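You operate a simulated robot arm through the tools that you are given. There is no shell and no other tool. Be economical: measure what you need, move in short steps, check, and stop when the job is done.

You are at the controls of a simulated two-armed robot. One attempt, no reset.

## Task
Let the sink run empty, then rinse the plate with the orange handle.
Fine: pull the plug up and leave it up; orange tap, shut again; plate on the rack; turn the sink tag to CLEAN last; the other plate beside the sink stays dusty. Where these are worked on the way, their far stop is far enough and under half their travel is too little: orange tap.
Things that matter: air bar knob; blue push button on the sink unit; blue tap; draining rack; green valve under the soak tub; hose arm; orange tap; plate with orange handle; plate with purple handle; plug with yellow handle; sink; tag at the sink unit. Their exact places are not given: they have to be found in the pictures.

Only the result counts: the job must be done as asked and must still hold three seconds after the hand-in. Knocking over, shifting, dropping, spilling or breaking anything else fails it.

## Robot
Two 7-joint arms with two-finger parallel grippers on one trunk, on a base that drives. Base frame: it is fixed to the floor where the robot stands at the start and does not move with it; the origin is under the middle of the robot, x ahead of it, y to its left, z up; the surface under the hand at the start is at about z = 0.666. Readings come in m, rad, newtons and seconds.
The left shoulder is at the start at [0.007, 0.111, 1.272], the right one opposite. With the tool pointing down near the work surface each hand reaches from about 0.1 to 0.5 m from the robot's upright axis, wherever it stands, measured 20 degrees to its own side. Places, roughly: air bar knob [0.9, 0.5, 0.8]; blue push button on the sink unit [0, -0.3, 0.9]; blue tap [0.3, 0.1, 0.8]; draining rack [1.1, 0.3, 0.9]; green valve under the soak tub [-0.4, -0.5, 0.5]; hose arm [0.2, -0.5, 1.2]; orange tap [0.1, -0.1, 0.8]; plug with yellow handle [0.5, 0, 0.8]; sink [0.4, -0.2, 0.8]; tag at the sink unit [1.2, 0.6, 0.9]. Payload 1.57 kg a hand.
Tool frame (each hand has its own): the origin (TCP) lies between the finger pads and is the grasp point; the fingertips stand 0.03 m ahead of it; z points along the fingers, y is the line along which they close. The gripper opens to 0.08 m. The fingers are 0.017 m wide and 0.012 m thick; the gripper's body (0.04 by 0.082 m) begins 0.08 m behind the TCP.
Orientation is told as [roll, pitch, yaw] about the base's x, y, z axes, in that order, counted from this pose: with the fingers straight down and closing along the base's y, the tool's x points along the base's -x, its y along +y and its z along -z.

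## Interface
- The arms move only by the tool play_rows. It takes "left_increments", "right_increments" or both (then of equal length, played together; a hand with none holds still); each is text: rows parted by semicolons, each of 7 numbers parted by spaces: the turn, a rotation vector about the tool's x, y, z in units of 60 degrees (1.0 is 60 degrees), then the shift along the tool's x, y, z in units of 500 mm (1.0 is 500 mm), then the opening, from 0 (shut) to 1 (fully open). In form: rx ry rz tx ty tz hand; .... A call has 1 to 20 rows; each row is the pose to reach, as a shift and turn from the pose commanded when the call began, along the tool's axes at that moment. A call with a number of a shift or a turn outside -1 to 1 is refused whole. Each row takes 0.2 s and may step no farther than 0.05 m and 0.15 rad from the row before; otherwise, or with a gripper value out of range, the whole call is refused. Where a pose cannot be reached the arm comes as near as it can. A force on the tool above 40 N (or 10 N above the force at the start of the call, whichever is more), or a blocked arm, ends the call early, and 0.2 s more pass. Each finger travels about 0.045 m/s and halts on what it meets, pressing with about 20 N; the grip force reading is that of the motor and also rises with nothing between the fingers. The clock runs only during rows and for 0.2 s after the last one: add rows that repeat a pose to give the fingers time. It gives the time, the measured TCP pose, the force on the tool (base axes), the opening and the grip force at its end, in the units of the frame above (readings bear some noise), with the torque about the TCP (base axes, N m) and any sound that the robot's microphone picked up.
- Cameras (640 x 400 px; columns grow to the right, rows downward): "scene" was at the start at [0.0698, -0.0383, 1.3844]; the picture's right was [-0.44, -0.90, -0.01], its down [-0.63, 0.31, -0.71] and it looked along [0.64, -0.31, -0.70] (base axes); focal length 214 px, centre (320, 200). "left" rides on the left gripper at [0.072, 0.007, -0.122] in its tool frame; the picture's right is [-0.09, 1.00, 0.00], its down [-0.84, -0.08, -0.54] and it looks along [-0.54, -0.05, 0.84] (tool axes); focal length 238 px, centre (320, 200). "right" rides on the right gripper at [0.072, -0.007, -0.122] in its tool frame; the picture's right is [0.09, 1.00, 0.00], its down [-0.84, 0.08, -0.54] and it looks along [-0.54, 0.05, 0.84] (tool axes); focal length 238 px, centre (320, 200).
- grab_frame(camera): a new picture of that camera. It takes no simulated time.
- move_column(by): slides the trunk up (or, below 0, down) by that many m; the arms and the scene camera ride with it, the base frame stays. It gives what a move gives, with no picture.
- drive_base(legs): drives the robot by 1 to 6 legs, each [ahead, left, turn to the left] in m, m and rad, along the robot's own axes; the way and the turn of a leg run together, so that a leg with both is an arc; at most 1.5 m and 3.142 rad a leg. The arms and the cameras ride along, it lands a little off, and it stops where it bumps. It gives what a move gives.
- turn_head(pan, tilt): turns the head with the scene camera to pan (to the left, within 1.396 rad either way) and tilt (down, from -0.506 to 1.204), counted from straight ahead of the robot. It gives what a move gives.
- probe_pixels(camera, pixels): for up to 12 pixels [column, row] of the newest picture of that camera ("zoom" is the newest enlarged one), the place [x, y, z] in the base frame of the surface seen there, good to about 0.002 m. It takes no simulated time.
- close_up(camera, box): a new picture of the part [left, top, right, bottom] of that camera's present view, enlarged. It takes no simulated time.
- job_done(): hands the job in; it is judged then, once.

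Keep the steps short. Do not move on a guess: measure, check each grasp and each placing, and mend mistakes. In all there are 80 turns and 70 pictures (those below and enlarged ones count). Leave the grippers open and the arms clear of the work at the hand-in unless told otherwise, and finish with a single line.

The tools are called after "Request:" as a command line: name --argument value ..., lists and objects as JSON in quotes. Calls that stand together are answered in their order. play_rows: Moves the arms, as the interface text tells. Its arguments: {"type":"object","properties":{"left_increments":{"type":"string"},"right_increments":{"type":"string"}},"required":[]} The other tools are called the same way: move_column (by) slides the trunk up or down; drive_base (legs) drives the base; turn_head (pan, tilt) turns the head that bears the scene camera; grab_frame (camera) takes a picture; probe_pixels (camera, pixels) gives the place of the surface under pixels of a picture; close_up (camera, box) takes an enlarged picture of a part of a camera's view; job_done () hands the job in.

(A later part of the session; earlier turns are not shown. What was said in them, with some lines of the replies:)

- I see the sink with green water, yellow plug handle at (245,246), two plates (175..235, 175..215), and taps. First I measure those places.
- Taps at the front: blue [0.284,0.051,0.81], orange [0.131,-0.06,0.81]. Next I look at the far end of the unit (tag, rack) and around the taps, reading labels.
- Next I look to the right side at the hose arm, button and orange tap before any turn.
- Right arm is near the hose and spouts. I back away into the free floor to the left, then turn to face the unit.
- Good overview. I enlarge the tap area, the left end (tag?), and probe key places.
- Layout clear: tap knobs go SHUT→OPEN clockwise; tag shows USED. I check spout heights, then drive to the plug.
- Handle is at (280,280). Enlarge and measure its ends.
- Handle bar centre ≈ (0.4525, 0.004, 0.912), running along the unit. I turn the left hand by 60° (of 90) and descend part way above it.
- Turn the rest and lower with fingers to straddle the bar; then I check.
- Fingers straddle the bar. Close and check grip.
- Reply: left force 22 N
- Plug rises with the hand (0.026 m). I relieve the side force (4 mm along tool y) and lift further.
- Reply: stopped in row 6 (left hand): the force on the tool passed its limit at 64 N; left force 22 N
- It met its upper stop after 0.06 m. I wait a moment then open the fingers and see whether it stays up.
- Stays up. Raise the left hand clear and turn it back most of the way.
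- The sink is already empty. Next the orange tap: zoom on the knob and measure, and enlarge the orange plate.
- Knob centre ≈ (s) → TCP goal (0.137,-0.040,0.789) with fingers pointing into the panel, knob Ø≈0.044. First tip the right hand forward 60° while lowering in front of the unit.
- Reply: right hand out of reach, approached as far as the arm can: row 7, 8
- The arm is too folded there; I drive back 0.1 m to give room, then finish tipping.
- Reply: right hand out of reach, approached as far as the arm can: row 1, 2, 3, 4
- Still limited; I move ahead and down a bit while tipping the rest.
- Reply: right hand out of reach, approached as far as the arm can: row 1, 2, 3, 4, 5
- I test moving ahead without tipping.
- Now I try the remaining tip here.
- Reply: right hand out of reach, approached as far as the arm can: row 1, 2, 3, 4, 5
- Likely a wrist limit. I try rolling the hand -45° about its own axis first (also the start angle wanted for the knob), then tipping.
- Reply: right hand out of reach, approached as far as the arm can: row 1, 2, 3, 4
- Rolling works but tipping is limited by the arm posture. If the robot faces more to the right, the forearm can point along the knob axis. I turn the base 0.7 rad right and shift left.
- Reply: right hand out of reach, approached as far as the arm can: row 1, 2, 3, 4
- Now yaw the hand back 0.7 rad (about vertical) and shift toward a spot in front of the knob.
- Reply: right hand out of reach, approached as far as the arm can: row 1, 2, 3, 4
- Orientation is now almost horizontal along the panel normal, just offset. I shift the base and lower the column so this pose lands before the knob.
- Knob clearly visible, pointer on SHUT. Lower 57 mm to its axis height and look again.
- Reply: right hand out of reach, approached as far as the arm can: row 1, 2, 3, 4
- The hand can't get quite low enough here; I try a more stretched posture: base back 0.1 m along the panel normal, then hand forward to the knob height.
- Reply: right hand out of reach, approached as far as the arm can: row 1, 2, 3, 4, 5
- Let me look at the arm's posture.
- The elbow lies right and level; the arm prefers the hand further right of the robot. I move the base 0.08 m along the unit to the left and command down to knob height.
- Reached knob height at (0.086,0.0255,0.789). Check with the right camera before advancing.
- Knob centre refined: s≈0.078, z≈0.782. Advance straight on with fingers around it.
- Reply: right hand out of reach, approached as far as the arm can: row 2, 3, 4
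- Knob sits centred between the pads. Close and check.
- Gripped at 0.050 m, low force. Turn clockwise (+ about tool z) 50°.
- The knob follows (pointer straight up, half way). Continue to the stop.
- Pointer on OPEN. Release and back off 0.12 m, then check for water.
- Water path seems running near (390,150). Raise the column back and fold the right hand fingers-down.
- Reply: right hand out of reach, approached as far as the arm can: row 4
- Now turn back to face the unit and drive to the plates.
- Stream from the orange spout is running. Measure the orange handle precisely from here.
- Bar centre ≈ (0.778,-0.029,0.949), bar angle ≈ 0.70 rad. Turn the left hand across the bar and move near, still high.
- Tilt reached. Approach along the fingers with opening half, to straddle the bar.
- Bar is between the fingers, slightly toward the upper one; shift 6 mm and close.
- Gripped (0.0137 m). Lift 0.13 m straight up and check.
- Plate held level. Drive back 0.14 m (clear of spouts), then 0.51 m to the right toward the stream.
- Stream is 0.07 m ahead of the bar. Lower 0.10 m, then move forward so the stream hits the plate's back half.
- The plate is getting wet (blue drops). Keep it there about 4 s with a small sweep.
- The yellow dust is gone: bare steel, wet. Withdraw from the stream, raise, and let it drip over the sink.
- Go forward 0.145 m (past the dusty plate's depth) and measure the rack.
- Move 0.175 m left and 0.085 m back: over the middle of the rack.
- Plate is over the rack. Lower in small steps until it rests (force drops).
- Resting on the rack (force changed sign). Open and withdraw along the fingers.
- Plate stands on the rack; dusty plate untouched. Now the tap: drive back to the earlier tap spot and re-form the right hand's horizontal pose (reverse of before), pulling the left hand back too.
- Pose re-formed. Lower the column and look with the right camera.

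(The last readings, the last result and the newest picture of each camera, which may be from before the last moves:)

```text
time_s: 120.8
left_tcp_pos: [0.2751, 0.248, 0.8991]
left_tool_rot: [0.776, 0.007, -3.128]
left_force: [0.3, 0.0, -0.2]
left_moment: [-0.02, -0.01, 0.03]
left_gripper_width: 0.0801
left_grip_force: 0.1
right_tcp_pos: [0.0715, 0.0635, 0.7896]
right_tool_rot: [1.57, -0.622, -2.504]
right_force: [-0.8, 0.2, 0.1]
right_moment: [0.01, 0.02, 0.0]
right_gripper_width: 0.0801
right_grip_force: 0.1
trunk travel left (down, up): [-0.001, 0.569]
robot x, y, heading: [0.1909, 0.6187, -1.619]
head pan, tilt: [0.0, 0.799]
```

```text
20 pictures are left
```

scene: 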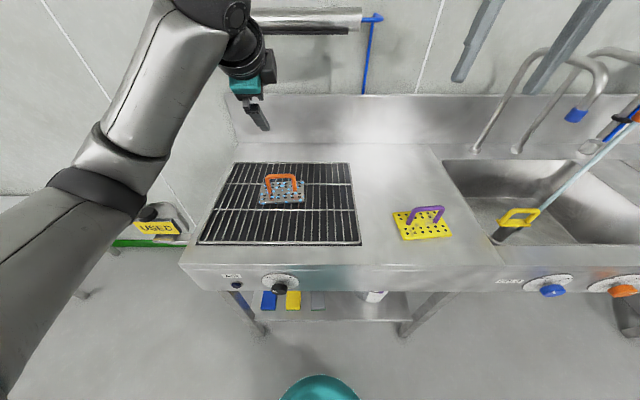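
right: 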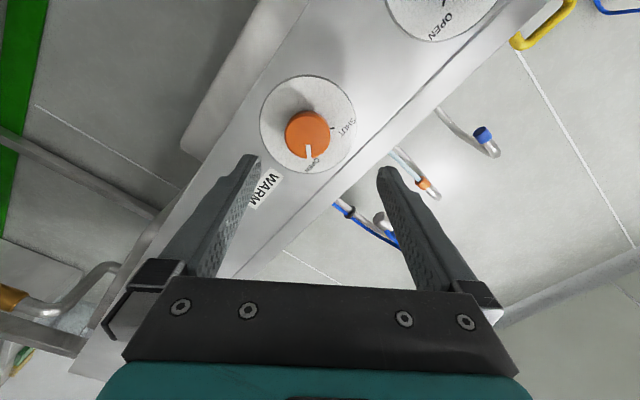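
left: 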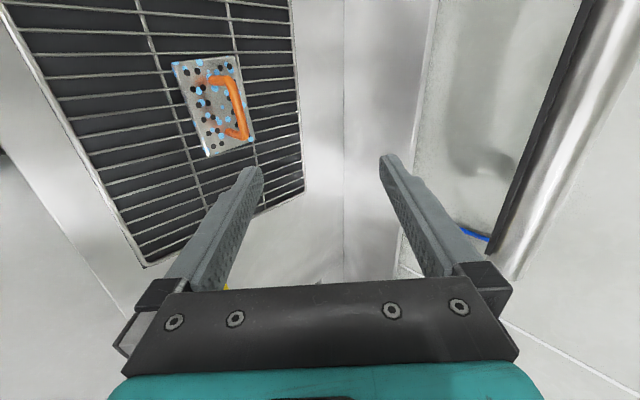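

Advance 0.123 m along the fingers with the small lateral correction.

Request:
play_rows --right_increments "0 0 0 -0.016 -0.027 0.03 1; 0 0 0 -0.016 -0.027 0.08 1; 0 0 0 -0.016 -0.027 0.13 1; 0 0 0 -0.016 -0.027 0.18 1; 0 0 0 -0.016 -0.027 0.22 1; 0 0 0 -0.016 -0.027 0.247 1; 0 0 0 -0.016 -0.027 0.247 1"

Request:
grab_frame --camera "right"

```text
time_s: 122.4
left_tcp_pos: [0.2757, 0.2478, 0.8985]
left_tool_rot: [0.774, 0.008, -3.128]
left_force: [-0.6, -0.8, 0.3]
left_moment: [0.02, 0.0, -0.02]
left_gripper_width: 0.0799
left_grip_force: 0.0
right_tcp_pos: [0.1324, -0.046, 0.7826]
right_tool_rot: [1.571, -0.624, -2.505]
right_force: [-0.4, 0.5, 0.5]
right_moment: [0.02, -0.01, -0.01]
right_gripper_width: 0.0802
right_grip_force: 0.0
trunk travel left (down, up): [-0.001, 0.569]
robot x, y, heading: [0.1942, 0.6173, -1.626]
head pan, tilt: [0.0, 0.799]
```

```text
19 pictures are left
```

right: 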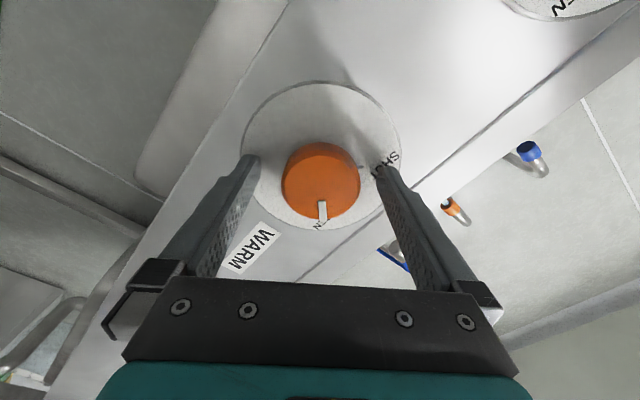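

Centred. Close and turn counter-clockwise toward SHUT.

Request:
play_rows --right_increments "0 0 0 0 0 0 0; 0 0 0 0 0 0 0; 0 0 0 0 0 0 0; 0 0 0 0 0 0 0; 0 0 0 0 0 0 0; 0 0 -0.1 0 0 0 0; 0 0 -0.2 0 0 0 0; 0 0 -0.3 0 0 0 0; 0 0 -0.4 0 0 0 0; 0 0 -0.5 0 0 0 0; 0 0 -0.6 0 0 0 0; 0 0 -0.7 0 0 0 0; 0 0 -0.8 0 0 0 0"

Request:
play_rows --right_increments "0 0 -0.1 0 0 0 0; 0 0 -0.2 0 0 0 0; 0 0 -0.3 0 0 0 0; 0 0 -0.4 0 0 0 0; 0 0 -0.5 0 0 0 0; 0 0 -0.6 0 0 0 0; 0 0 -0.7 0 0 0 0; 0 0 -0.8 0 0 0 0; 0 0 -0.86 0 0 0 0; 0 0 -0.86 0 0 0 0"

Request:
grab_frame --camera "right"

```text
time_s: 125.2
left_tcp_pos: [0.2762, 0.2479, 0.8981]
left_tool_rot: [0.771, 0.008, -3.13]
left_force: [-0.7, -1.0, -0.3]
left_moment: [0.02, -0.01, 0.01]
left_gripper_width: 0.0799
left_grip_force: 0.1
right_tcp_pos: [0.1317, -0.0454, 0.782]
right_tool_rot: [1.576, -1.459, -2.512]
right_force: [-3.5, -16.0, 6.6]
right_moment: [-0.42, -0.31, 0.07]
right_gripper_width: 0.0492
right_grip_force: 45.1
trunk travel left (down, up): [-0.001, 0.569]
robot x, y, heading: [0.1938, 0.6132, -1.621]
head pan, tilt: [0.0, 0.799]
```

```text
time_s: 127.2
left_tcp_pos: [0.275, 0.2491, 0.9001]
left_tool_rot: [0.776, 0.007, -3.129]
left_force: [-1.2, 0.4, 0.1]
left_moment: [-0.01, -0.01, 0.01]
left_gripper_width: 0.08
left_grip_force: 0.1
right_tcp_pos: [0.1296, -0.0493, 0.7833]
right_tool_rot: [-1.545, -0.798, 0.642]
right_force: [-4.0, 17.0, 3.5]
right_moment: [0.23, -0.28, -0.64]
right_gripper_width: 0.0496
right_grip_force: 44.4
right hand out of reach, approached as far as the arm can: row 8, 9, 10
trunk travel left (down, up): [-0.001, 0.569]
robot x, y, heading: [0.1943, 0.6179, -1.625]
head pan, tilt: [0.0, 0.799]
stopped in row 10 (right hand): the force on the tool passed its limit at 44 N (the readings are from after the stop); the commanded pose is now the measured one
```

```text
18 pictures are left
```

right: 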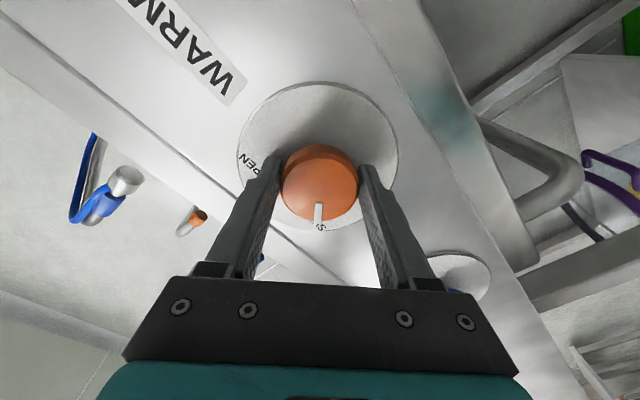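

Pointer back on SHUT at the stop. Release, back off, and check that the stream has stopped.

Request:
play_rows --right_increments "0 0 0 0 0 0 0.6; 0 0 0 0 0 0 1; 0 0 0 0 0 0 1; 0 0 0 0 0 0 1; 0 0 0 0 0 -0.06 1; 0 0 0 0 0 -0.12 1; 0 0 0 0 0 -0.18 1; 0 0 0 0 0 -0.24 1"

Request:
grab_frame --camera "right"

Request:
move_column --by 0.324

Request:
turn_head --pan 0.4 --tilt 0.6

Request:
grab_frame --camera "scene"

```text
time_s: 129.0
left_tcp_pos: [0.2749, 0.2494, 0.8979]
left_tool_rot: [0.773, 0.007, -3.13]
left_force: [-0.3, -0.5, -0.1]
left_moment: [-0.01, -0.01, 0.02]
left_gripper_width: 0.08
left_grip_force: 0.1
right_tcp_pos: [0.0516, 0.0381, 0.7929]
right_tool_rot: [-1.532, -0.801, 0.638]
right_force: [-0.6, 0.6, -0.2]
right_moment: [0.01, 0.0, 0.01]
right_gripper_width: 0.0801
right_grip_force: 0.1
right hand out of reach, approached as far as the arm can: row 6, 7, 8
trunk travel left (down, up): [-0.001, 0.569]
robot x, y, heading: [0.1896, 0.6168, -1.626]
head pan, tilt: [0.0, 0.799]
```

```text
17 pictures are left
```

right: 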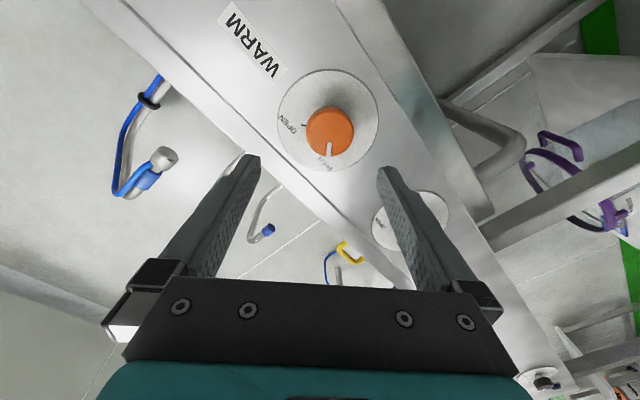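

```text
time_s: 132.2
left_tcp_pos: [0.2753, 0.2491, 1.2218]
left_tool_rot: [0.772, 0.007, -3.13]
left_force: [-0.8, 0.2, 0.7]
left_moment: [0.0, -0.01, 0.03]
left_gripper_width: 0.0798
left_grip_force: 0.1
right_tcp_pos: [0.0526, 0.0371, 1.1178]
right_tool_rot: [-1.532, -0.802, 0.637]
right_force: [-0.2, -0.1, 0.3]
right_moment: [-0.01, 0.0, -0.01]
right_gripper_width: 0.0799
right_grip_force: 0.0
trunk travel left (down, up): [-0.325, 0.245]
robot x, y, heading: [0.1908, 0.6148, -1.621]
head pan, tilt: [0.0, 0.799]
```

```text
time_s: 133.1
left_tcp_pos: [0.2754, 0.2495, 1.2234]
left_tool_rot: [0.774, 0.008, -3.129]
left_force: [0.0, 0.3, 0.4]
left_moment: [0.05, -0.03, -0.01]
left_gripper_width: 0.0801
left_grip_force: 0.0
right_tcp_pos: [0.0518, 0.037, 1.1177]
right_tool_rot: [-1.531, -0.801, 0.638]
right_force: [-0.5, -0.3, -0.6]
right_moment: [0.0, 0.01, 0.0]
right_gripper_width: 0.08
right_grip_force: 0.0
trunk travel left (down, up): [-0.325, 0.245]
robot x, y, heading: [0.1938, 0.6164, -1.624]
head pan, tilt: [0.4, 0.6]
```

```text
16 pictures are left
```

scene: 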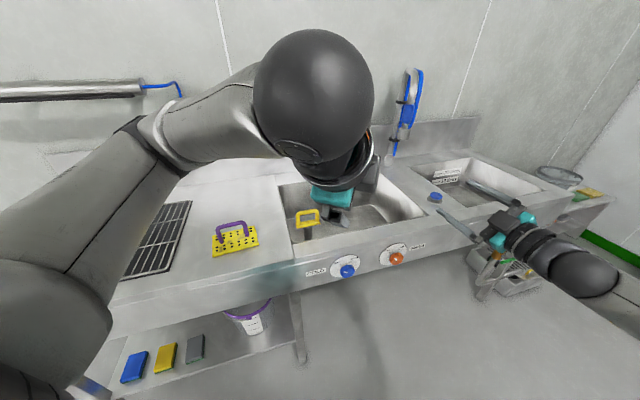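

Tap is shut. Fold the right hand, then drive to the tag end and look.

Request:
play_rows --right_increments "-0.087 0.091 0 -0.027 -0.025 -0.05 1; -0.174 0.182 0 -0.055 -0.05 -0.1 1; -0.26 0.274 0 -0.082 -0.075 -0.15 1; -0.346 0.365 0 -0.11 -0.1 -0.2 1; -0.432 0.456 0 -0.137 -0.125 -0.25 1; -0.518 0.548 0 -0.165 -0.15 -0.3 1; -0.604 0.639 0 -0.192 -0.175 -0.35 1; -0.69 0.73 0 -0.22 -0.2 -0.4 1"

Request:
drive_base --legs '[[0, 0, 0.689], [0, 0.6, 0]]'

Request:
turn_head --pan 0.3 --tilt 0.5

Request:
grab_frame --camera "scene"

```text
time_s: 134.9
left_tcp_pos: [0.2774, 0.2496, 1.2224]
left_tool_rot: [0.773, 0.006, -3.129]
left_force: [0.2, 1.5, 0.0]
left_moment: [0.03, 0.08, 0.0]
left_gripper_width: 0.0799
left_grip_force: 0.0
right_tcp_pos: [0.0647, 0.0979, 1.1614]
right_tool_rot: [-0.831, -0.67, 0.125]
right_force: [0.6, 0.7, 0.3]
right_moment: [0.02, 0.03, -0.07]
right_gripper_width: 0.0801
right_grip_force: 0.1
right hand out of reach, approached as far as the arm can: row 4, 5, 6, 7, 8
trunk travel left (down, up): [-0.325, 0.245]
robot x, y, heading: [0.1939, 0.6169, -1.624]
head pan, tilt: [0.4, 0.6]
```

```text
time_s: 140.1
left_tcp_pos: [0.968, 0.744, 1.2223]
left_tool_rot: [0.773, 0.007, -2.438]
left_force: [0.3, 0.3, -0.2]
left_moment: [-0.01, 0.0, -0.01]
left_gripper_width: 0.0798
left_grip_force: 0.1
right_tcp_pos: [0.9011, 0.4906, 1.1609]
right_tool_rot: [-0.829, -0.673, 0.816]
right_force: [0.8, 0.0, -0.5]
right_moment: [0.01, -0.01, -0.04]
right_gripper_width: 0.0802
right_grip_force: 0.0
trunk travel left (down, up): [-0.325, 0.245]
robot x, y, heading: [0.6696, 0.9733, -0.933]
head pan, tilt: [0.4, 0.6]
```

```text
time_s: 140.8
left_tcp_pos: [0.9673, 0.7427, 1.2216]
left_tool_rot: [0.774, 0.007, -2.44]
left_force: [0.0, -0.6, -0.2]
left_moment: [0.02, -0.01, -0.02]
left_gripper_width: 0.0802
left_grip_force: 0.1
right_tcp_pos: [0.9012, 0.4896, 1.1612]
right_tool_rot: [-0.828, -0.672, 0.818]
right_force: [-0.8, 0.3, 0.4]
right_moment: [0.03, 0.01, 0.0]
right_gripper_width: 0.08
right_grip_force: 0.0
trunk travel left (down, up): [-0.325, 0.245]
robot x, y, heading: [0.6704, 0.9757, -0.935]
head pan, tilt: [0.3, 0.499]
```

```text
15 pictures are left
```

scene: 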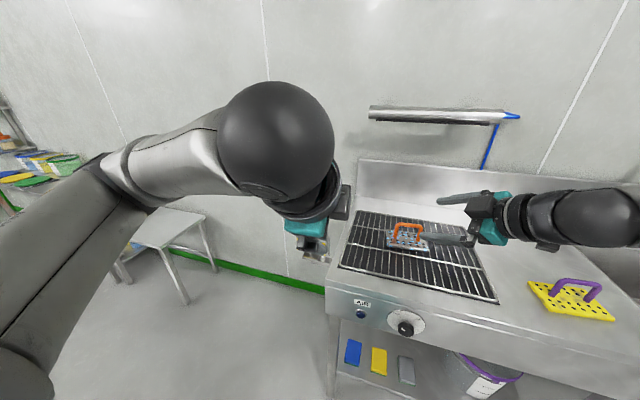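

Left hand blocks the tag. Straighten it fingers-down and raise it 0.1 m, then look.

Request:
play_rows --left_increments "0.1 0 0 0 0.018 -0.018 1; 0.2 0 0 0 0.036 -0.036 1; 0.3 0 0 0 0.054 -0.054 1; 0.4 0 0 0 0.07 -0.071 1; 0.5 0 0 0 0.088 -0.09 1; 0.6 0 0 0 0.105 -0.107 1; 0.7 0 0 0 0.125 -0.127 1; 0.738 0 0 0 0.14 -0.143 1"

Request:
grab_frame --camera "scene"

```text
time_s: 142.6
left_tcp_pos: [0.9682, 0.7432, 1.3233]
left_tool_rot: [-0.001, 0.006, -2.44]
left_force: [-0.2, 0.8, 0.5]
left_moment: [0.01, 0.01, -0.02]
left_gripper_width: 0.0797
left_grip_force: 0.0
right_tcp_pos: [0.9005, 0.491, 1.16]
right_tool_rot: [-0.828, -0.673, 0.818]
right_force: [0.0, 0.0, -0.8]
right_moment: [-0.02, -0.02, -0.02]
right_gripper_width: 0.08
right_grip_force: 0.0
trunk travel left (down, up): [-0.325, 0.245]
robot x, y, heading: [0.6707, 0.9785, -0.929]
head pan, tilt: [0.3, 0.499]
```

```text
14 pictures are left
```

scene: 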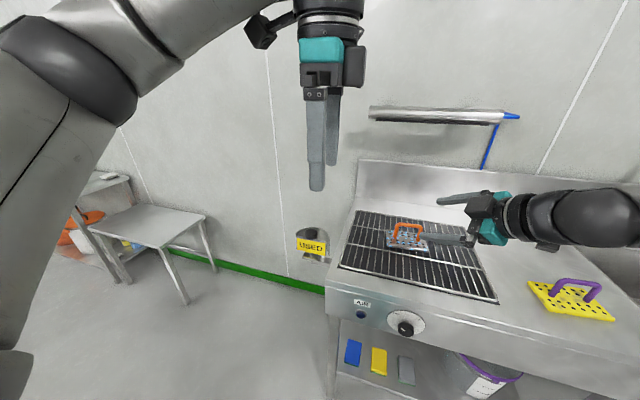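

Request:
close_up --camera "scene" --box '[280, 215, 360, 265]'

Request:
probe_pixels --camera "zoom" --pixels '[[175, 130], [225, 135], [150, 200], [370, 220], [260, 210], [330, 120], [390, 260], [250, 330], [235, 140]]'

```text
8.00 times, centred on (320, 240) of scene
```

zoom: 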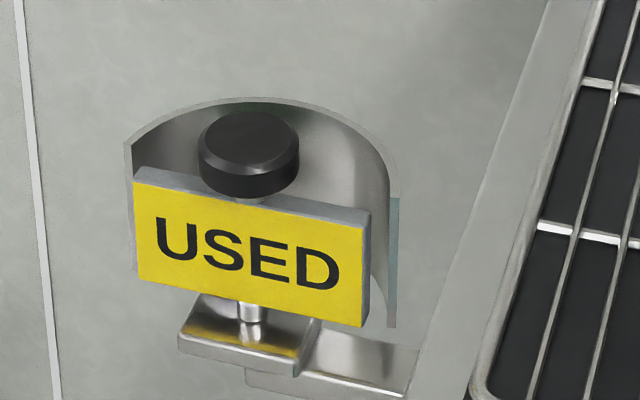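

```text
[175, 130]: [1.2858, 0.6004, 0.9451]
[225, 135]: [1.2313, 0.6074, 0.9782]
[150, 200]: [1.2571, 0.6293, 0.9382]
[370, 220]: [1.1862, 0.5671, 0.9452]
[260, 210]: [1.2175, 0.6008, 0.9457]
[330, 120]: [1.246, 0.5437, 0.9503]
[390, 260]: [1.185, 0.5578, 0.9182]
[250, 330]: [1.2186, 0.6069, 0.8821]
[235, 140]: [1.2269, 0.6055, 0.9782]
```

Tag: black knob on top, centre ≈ (1.225,0.599), top z 0.978; it turns about a vertical axis. Drive nearer.

Request:
drive_base --legs '[[0.15, 0.12, 0]]'

Request:
turn_head --pan 0.25 --tilt 0.7

Request:
grab_frame --camera "scene"

```text
time_s: 144.1
left_tcp_pos: [1.1543, 0.6996, 1.3241]
left_tool_rot: [0.0, 0.006, -2.435]
left_force: [1.5, -0.6, 0.4]
left_moment: [0.01, 0.03, -0.03]
left_gripper_width: 0.0798
left_grip_force: 0.1
right_tcp_pos: [1.0882, 0.4451, 1.1602]
right_tool_rot: [-0.83, -0.672, 0.816]
right_force: [-0.7, 1.2, 0.8]
right_moment: [-0.01, 0.0, 0.01]
right_gripper_width: 0.0799
right_grip_force: 0.0
trunk travel left (down, up): [-0.325, 0.245]
robot x, y, heading: [0.857, 0.9316, -0.928]
head pan, tilt: [0.3, 0.499]
```

```text
time_s: 144.9
left_tcp_pos: [1.1536, 0.6994, 1.3239]
left_tool_rot: [0.0, 0.007, -2.436]
left_force: [-1.3, 0.2, 0.4]
left_moment: [0.02, -0.02, 0.01]
left_gripper_width: 0.0799
left_grip_force: 0.0
right_tcp_pos: [1.0864, 0.4459, 1.1603]
right_tool_rot: [-0.828, -0.673, 0.817]
right_force: [0.4, -0.1, 0.3]
right_moment: [0.0, 0.03, -0.01]
right_gripper_width: 0.0799
right_grip_force: 0.0
trunk travel left (down, up): [-0.325, 0.245]
robot x, y, heading: [0.8558, 0.9292, -0.932]
head pan, tilt: [0.25, 0.7]
```

```text
12 pictures are left
```

scene: 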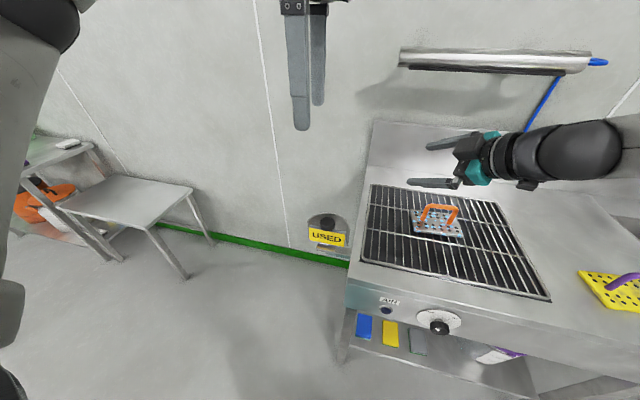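

Measure the knob again from here.

Request:
close_up --camera "scene" --box '[287, 205, 367, 255]'

Request:
probe_pixels --camera "zoom" --pixels '[[320, 110], [320, 130], [290, 125], [350, 125], [320, 150], [280, 130], [365, 130], [320, 240]]'

```text
8.00 times, centred on (327, 230) of scene
```

zoom: 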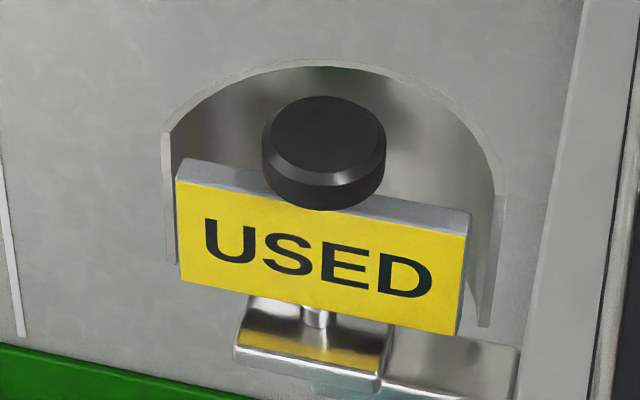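

```text
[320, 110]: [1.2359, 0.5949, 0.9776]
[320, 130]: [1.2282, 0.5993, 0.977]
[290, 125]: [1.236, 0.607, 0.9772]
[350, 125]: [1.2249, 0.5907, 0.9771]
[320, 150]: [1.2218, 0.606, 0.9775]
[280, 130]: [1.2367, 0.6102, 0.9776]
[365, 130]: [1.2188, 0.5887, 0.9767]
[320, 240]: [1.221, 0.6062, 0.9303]
```

Knob centre ≈ (1.2255,0.6005). Move over it and descend around it.

Request:
play_rows --left_increments "0 0 0 -0.006 0.08 0 0.8; 0 0 0 -0.013 0.16 0.02 0.8; 0 0 0 -0.019 0.244 0.05 0.8; 0 0 0 -0.019 0.244 0.13 0.8; 0 0 0 -0.019 0.244 0.21 0.8; 0 0 0 -0.019 0.244 0.29 0.8; 0 0 0 -0.019 0.244 0.37 0.8; 0 0 0 -0.019 0.244 0.45 0.8; 0 0 0 -0.019 0.244 0.53 0.8; 0 0 0 -0.019 0.244 0.6 0.8; 0 0 0 -0.019 0.244 0.64 0.8; 0 0 0 -0.019 0.244 0.674 0.8; 0 0 0 -0.019 0.244 0.674 0.8"

Request:
grab_frame --camera "left"

```text
time_s: 147.7
left_tcp_pos: [1.2267, 0.602, 0.9837]
left_tool_rot: [0.0, 0.008, -2.437]
left_force: [0.3, -0.7, 0.9]
left_moment: [0.03, -0.01, -0.03]
left_gripper_width: 0.0642
left_grip_force: 0.1
right_tcp_pos: [1.0873, 0.4462, 1.1599]
right_tool_rot: [-0.83, -0.672, 0.817]
right_force: [0.0, 0.1, 0.5]
right_moment: [-0.03, 0.0, 0.0]
right_gripper_width: 0.08
right_grip_force: 0.0
trunk travel left (down, up): [-0.325, 0.245]
robot x, y, heading: [0.8541, 0.9307, -0.932]
head pan, tilt: [0.25, 0.7]
```

```text
10 pictures are left
```

left: 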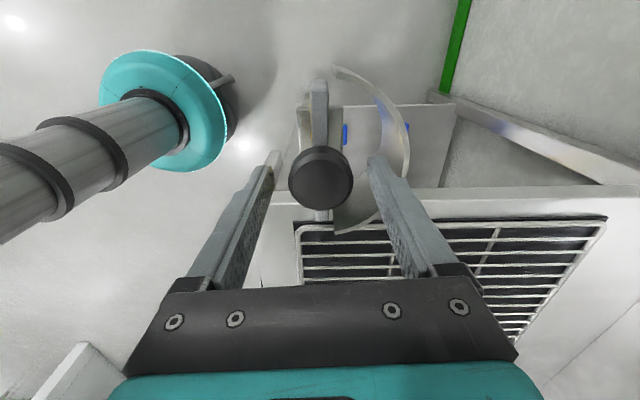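

Knob is centred. Close, then turn 60° and check.

Request:
play_rows --left_increments "0 0 0 0 0 0 0; 0 0 0 0 0 0 0; 0 0 0 0 0 0 0; 0 0 0 0 0 0 0; 0 0 -0.125 0 0 0 0; 0 0 -0.25 0 0 0 0; 0 0 -0.375 0 0 0 0; 0 0 -0.5 0 0 0 0; 0 0 -0.625 0 0 0 0; 0 0 -0.75 0 0 0 0; 0 0 -0.875 0 0 0 0; 0 0 -1 0 0 0 0"

Request:
grab_frame --camera "left"

```text
time_s: 150.3
left_tcp_pos: [1.2256, 0.6005, 0.9853]
left_tool_rot: [0.004, 0.007, -1.388]
left_force: [-12.2, 5.6, -13.5]
left_moment: [1.17, 0.68, -0.01]
left_gripper_width: 0.0412
left_grip_force: 45.1
right_tcp_pos: [1.0868, 0.4463, 1.161]
right_tool_rot: [-0.83, -0.673, 0.818]
right_force: [-0.5, -0.5, -0.3]
right_moment: [0.02, 0.0, 0.01]
right_gripper_width: 0.0801
right_grip_force: 0.1
trunk travel left (down, up): [-0.325, 0.245]
robot x, y, heading: [0.8558, 0.9303, -0.925]
head pan, tilt: [0.25, 0.7]
```

```text
9 pictures are left
```

left: 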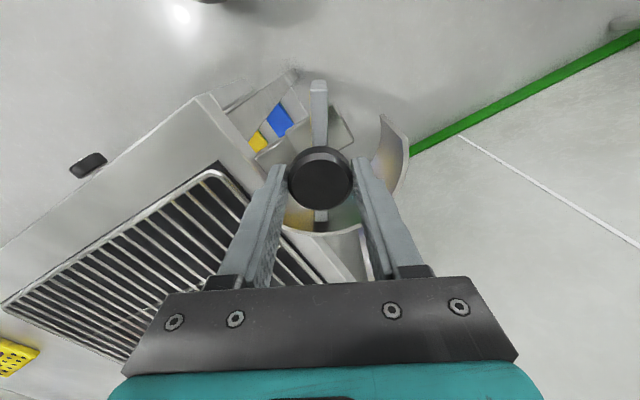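

The tag turns with the hand. Continue 60° + 60°.

Request:
play_rows --left_increments "0 0 -0.125 0 0 0 0; 0 0 -0.25 0 0 0 0; 0 0 -0.375 0 0 0 0; 0 0 -0.5 0 0 0 0; 0 0 -0.625 0 0 0 0; 0 0 -0.75 0 0 0 0; 0 0 -0.875 0 0 0 0; 0 0 -1 0 0 0 0"

Request:
play_rows --left_increments "0 0 -0.125 0 0 0 0; 0 0 -0.25 0 0 0 0; 0 0 -0.375 0 0 0 0; 0 0 -0.5 0 0 0 0; 0 0 -0.625 0 0 0 0; 0 0 -0.75 0 0 0 0; 0 0 -0.875 0 0 0 0; 0 0 -1 0 0 0 0; 0 0 -1 0 0 0 0"

Request:
grab_frame --camera "left"

```text
time_s: 152.1
left_tcp_pos: [1.2246, 0.6017, 0.985]
left_tool_rot: [0.004, 0.004, -0.344]
left_force: [-16.5, -0.7, -17.2]
left_moment: [-0.03, 1.24, -0.01]
left_gripper_width: 0.0414
left_grip_force: 44.9
right_tcp_pos: [1.0856, 0.4457, 1.1609]
right_tool_rot: [-0.83, -0.673, 0.816]
right_force: [-0.4, -0.3, -0.5]
right_moment: [-0.02, -0.01, 0.01]
right_gripper_width: 0.0799
right_grip_force: 0.0
trunk travel left (down, up): [-0.325, 0.245]
robot x, y, heading: [0.8563, 0.9282, -0.931]
head pan, tilt: [0.25, 0.7]
```

```text
time_s: 154.1
left_tcp_pos: [1.2249, 0.5993, 0.9851]
left_tool_rot: [0.004, -0.003, 0.702]
left_force: [-15.1, -13.8, -22.4]
left_moment: [-0.79, 0.56, 0.02]
left_gripper_width: 0.0415
left_grip_force: 44.8
right_tcp_pos: [1.0864, 0.4434, 1.1578]
right_tool_rot: [-0.827, -0.673, 0.815]
right_force: [-0.2, 0.1, 0.4]
right_moment: [-0.01, -0.02, 0.0]
right_gripper_width: 0.0799
right_grip_force: 0.1
trunk travel left (down, up): [-0.325, 0.245]
robot x, y, heading: [0.858, 0.9268, -0.931]
head pan, tilt: [0.25, 0.7]
```

```text
8 pictures are left
```

left: 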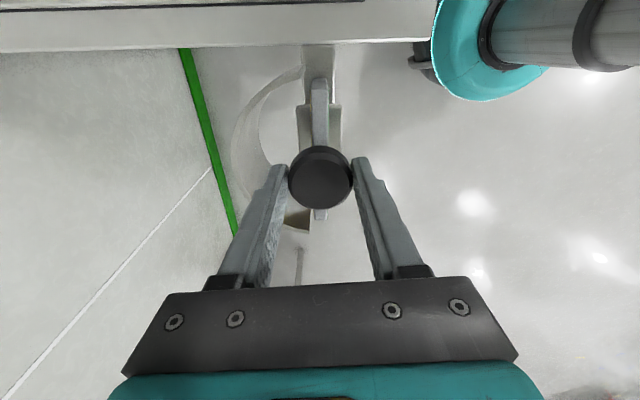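

Turned 180°. Release, raise the hand clear and look at the tag.

Request:
play_rows --left_increments "0 0 0 0 0 0 0.5; 0 0 0 0 0 0 0.8; 0 0 0 0 0 0 0.8; 0 0 0 0 0 0 0.8; 0 0 0 0 0 -0.04 0.8; 0 0 0 0 0 -0.1 0.8; 0 0 0 0 0 -0.18 1; 0 0 0 0 0 -0.26 1; 0 0 0 0 0 -0.34 1; 0 0 0 0 0 -0.42 1; 0 0 0 0 0 -0.5 1; 0 0 0 0 0 -0.58 1; 0 0 0 0 0 -0.64 1"

Request:
drive_base --legs '[[-0.2, 0, 0]]'

Request:
turn_head --pan 0.1 --tilt 0.6

Request:
grab_frame --camera "scene"

```text
time_s: 156.9
left_tcp_pos: [1.223, 0.6005, 1.3069]
left_tool_rot: [0.0, -0.008, 0.706]
left_force: [-0.9, 0.0, 0.4]
left_moment: [0.0, -0.04, -0.04]
left_gripper_width: 0.0799
left_grip_force: 0.1
right_tcp_pos: [1.0862, 0.4463, 1.16]
right_tool_rot: [-0.831, -0.671, 0.817]
right_force: [-0.5, -0.3, 0.5]
right_moment: [0.0, 0.03, 0.02]
right_gripper_width: 0.0802
right_grip_force: 0.0
trunk travel left (down, up): [-0.325, 0.245]
robot x, y, heading: [0.854, 0.9315, -0.931]
head pan, tilt: [0.25, 0.7]
```

```text
time_s: 158.5
left_tcp_pos: [1.1041, 0.7641, 1.306]
left_tool_rot: [-0.001, -0.005, 0.706]
left_force: [-0.3, -0.3, -0.1]
left_moment: [0.01, -0.03, -0.02]
left_gripper_width: 0.0799
left_grip_force: 0.2
right_tcp_pos: [0.9663, 0.6086, 1.1601]
right_tool_rot: [-0.831, -0.672, 0.818]
right_force: [-0.5, 0.6, -0.6]
right_moment: [-0.02, -0.03, 0.04]
right_gripper_width: 0.0799
right_grip_force: 0.1
trunk travel left (down, up): [-0.325, 0.245]
robot x, y, heading: [0.7355, 1.0877, -0.931]
head pan, tilt: [0.25, 0.7]
```

```text
time_s: 159.2
left_tcp_pos: [1.1043, 0.7641, 1.3046]
left_tool_rot: [-0.002, -0.006, 0.705]
left_force: [0.1, -0.9, -0.2]
left_moment: [-0.01, 0.03, 0.02]
left_gripper_width: 0.0798
left_grip_force: 0.0
right_tcp_pos: [0.9678, 0.6069, 1.1596]
right_tool_rot: [-0.829, -0.672, 0.818]
right_force: [-0.2, 0.3, 0.8]
right_moment: [0.0, 0.05, -0.02]
right_gripper_width: 0.0799
right_grip_force: 0.0
trunk travel left (down, up): [-0.325, 0.245]
robot x, y, heading: [0.729, 1.0898, -0.927]
head pan, tilt: [0.099, 0.6]
```

```text
7 pictures are left
```

scene: 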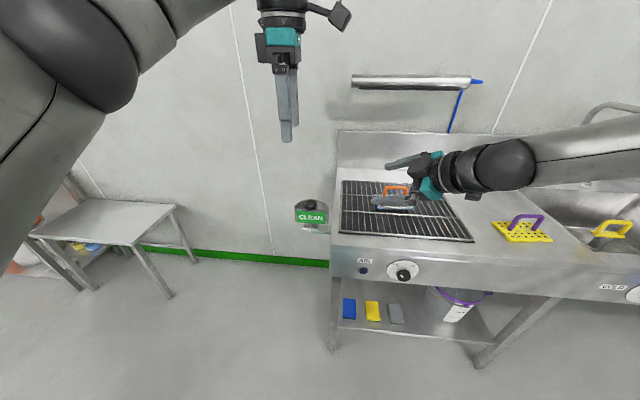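

Tag shows CLEAN. Final check of the sink, stream and tap to the right.

Request:
turn_head --pan -0.75 --tilt 0.5

Request:
grab_frame --camera "scene"

```text
time_s: 160.3
left_tcp_pos: [1.1039, 0.7624, 1.3068]
left_tool_rot: [-0.001, -0.007, 0.706]
left_force: [1.0, 0.6, 0.1]
left_moment: [-0.03, 0.01, -0.01]
left_gripper_width: 0.0801
left_grip_force: 0.1
right_tcp_pos: [0.966, 0.6078, 1.1608]
right_tool_rot: [-0.83, -0.673, 0.82]
right_force: [-0.2, 0.1, -0.3]
right_moment: [0.01, 0.02, 0.04]
right_gripper_width: 0.0801
right_grip_force: 0.0
trunk travel left (down, up): [-0.325, 0.245]
robot x, y, heading: [0.7348, 1.0921, -0.925]
head pan, tilt: [-0.75, 0.499]
```

```text
6 pictures are left
```

scene: 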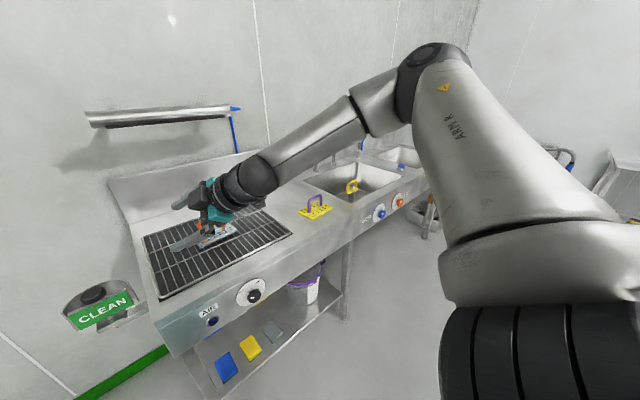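

Request:
close_up --camera "scene" --box '[290, 130, 430, 230]'

```text
4.00 times, centred on (360, 180) of scene
```

zoom: 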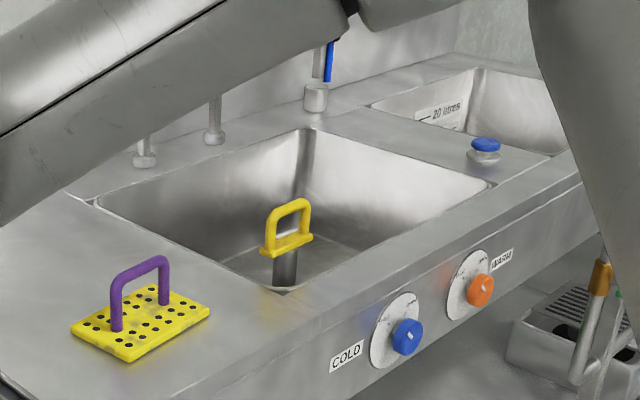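

The sink is empty, the plug is up, no stream is running, and the orange tap is shut. The dusty plate is untouched and the arms are clear, so I hand in.

Request:
job_done

```text
The job is handed in.
```

The sink has run empty with the plug left up; the orange-handled plate is rinsed and on the rack, the orange tap is shut again, the tag reads CLEAN, and the purple-handled plate is still dusty.
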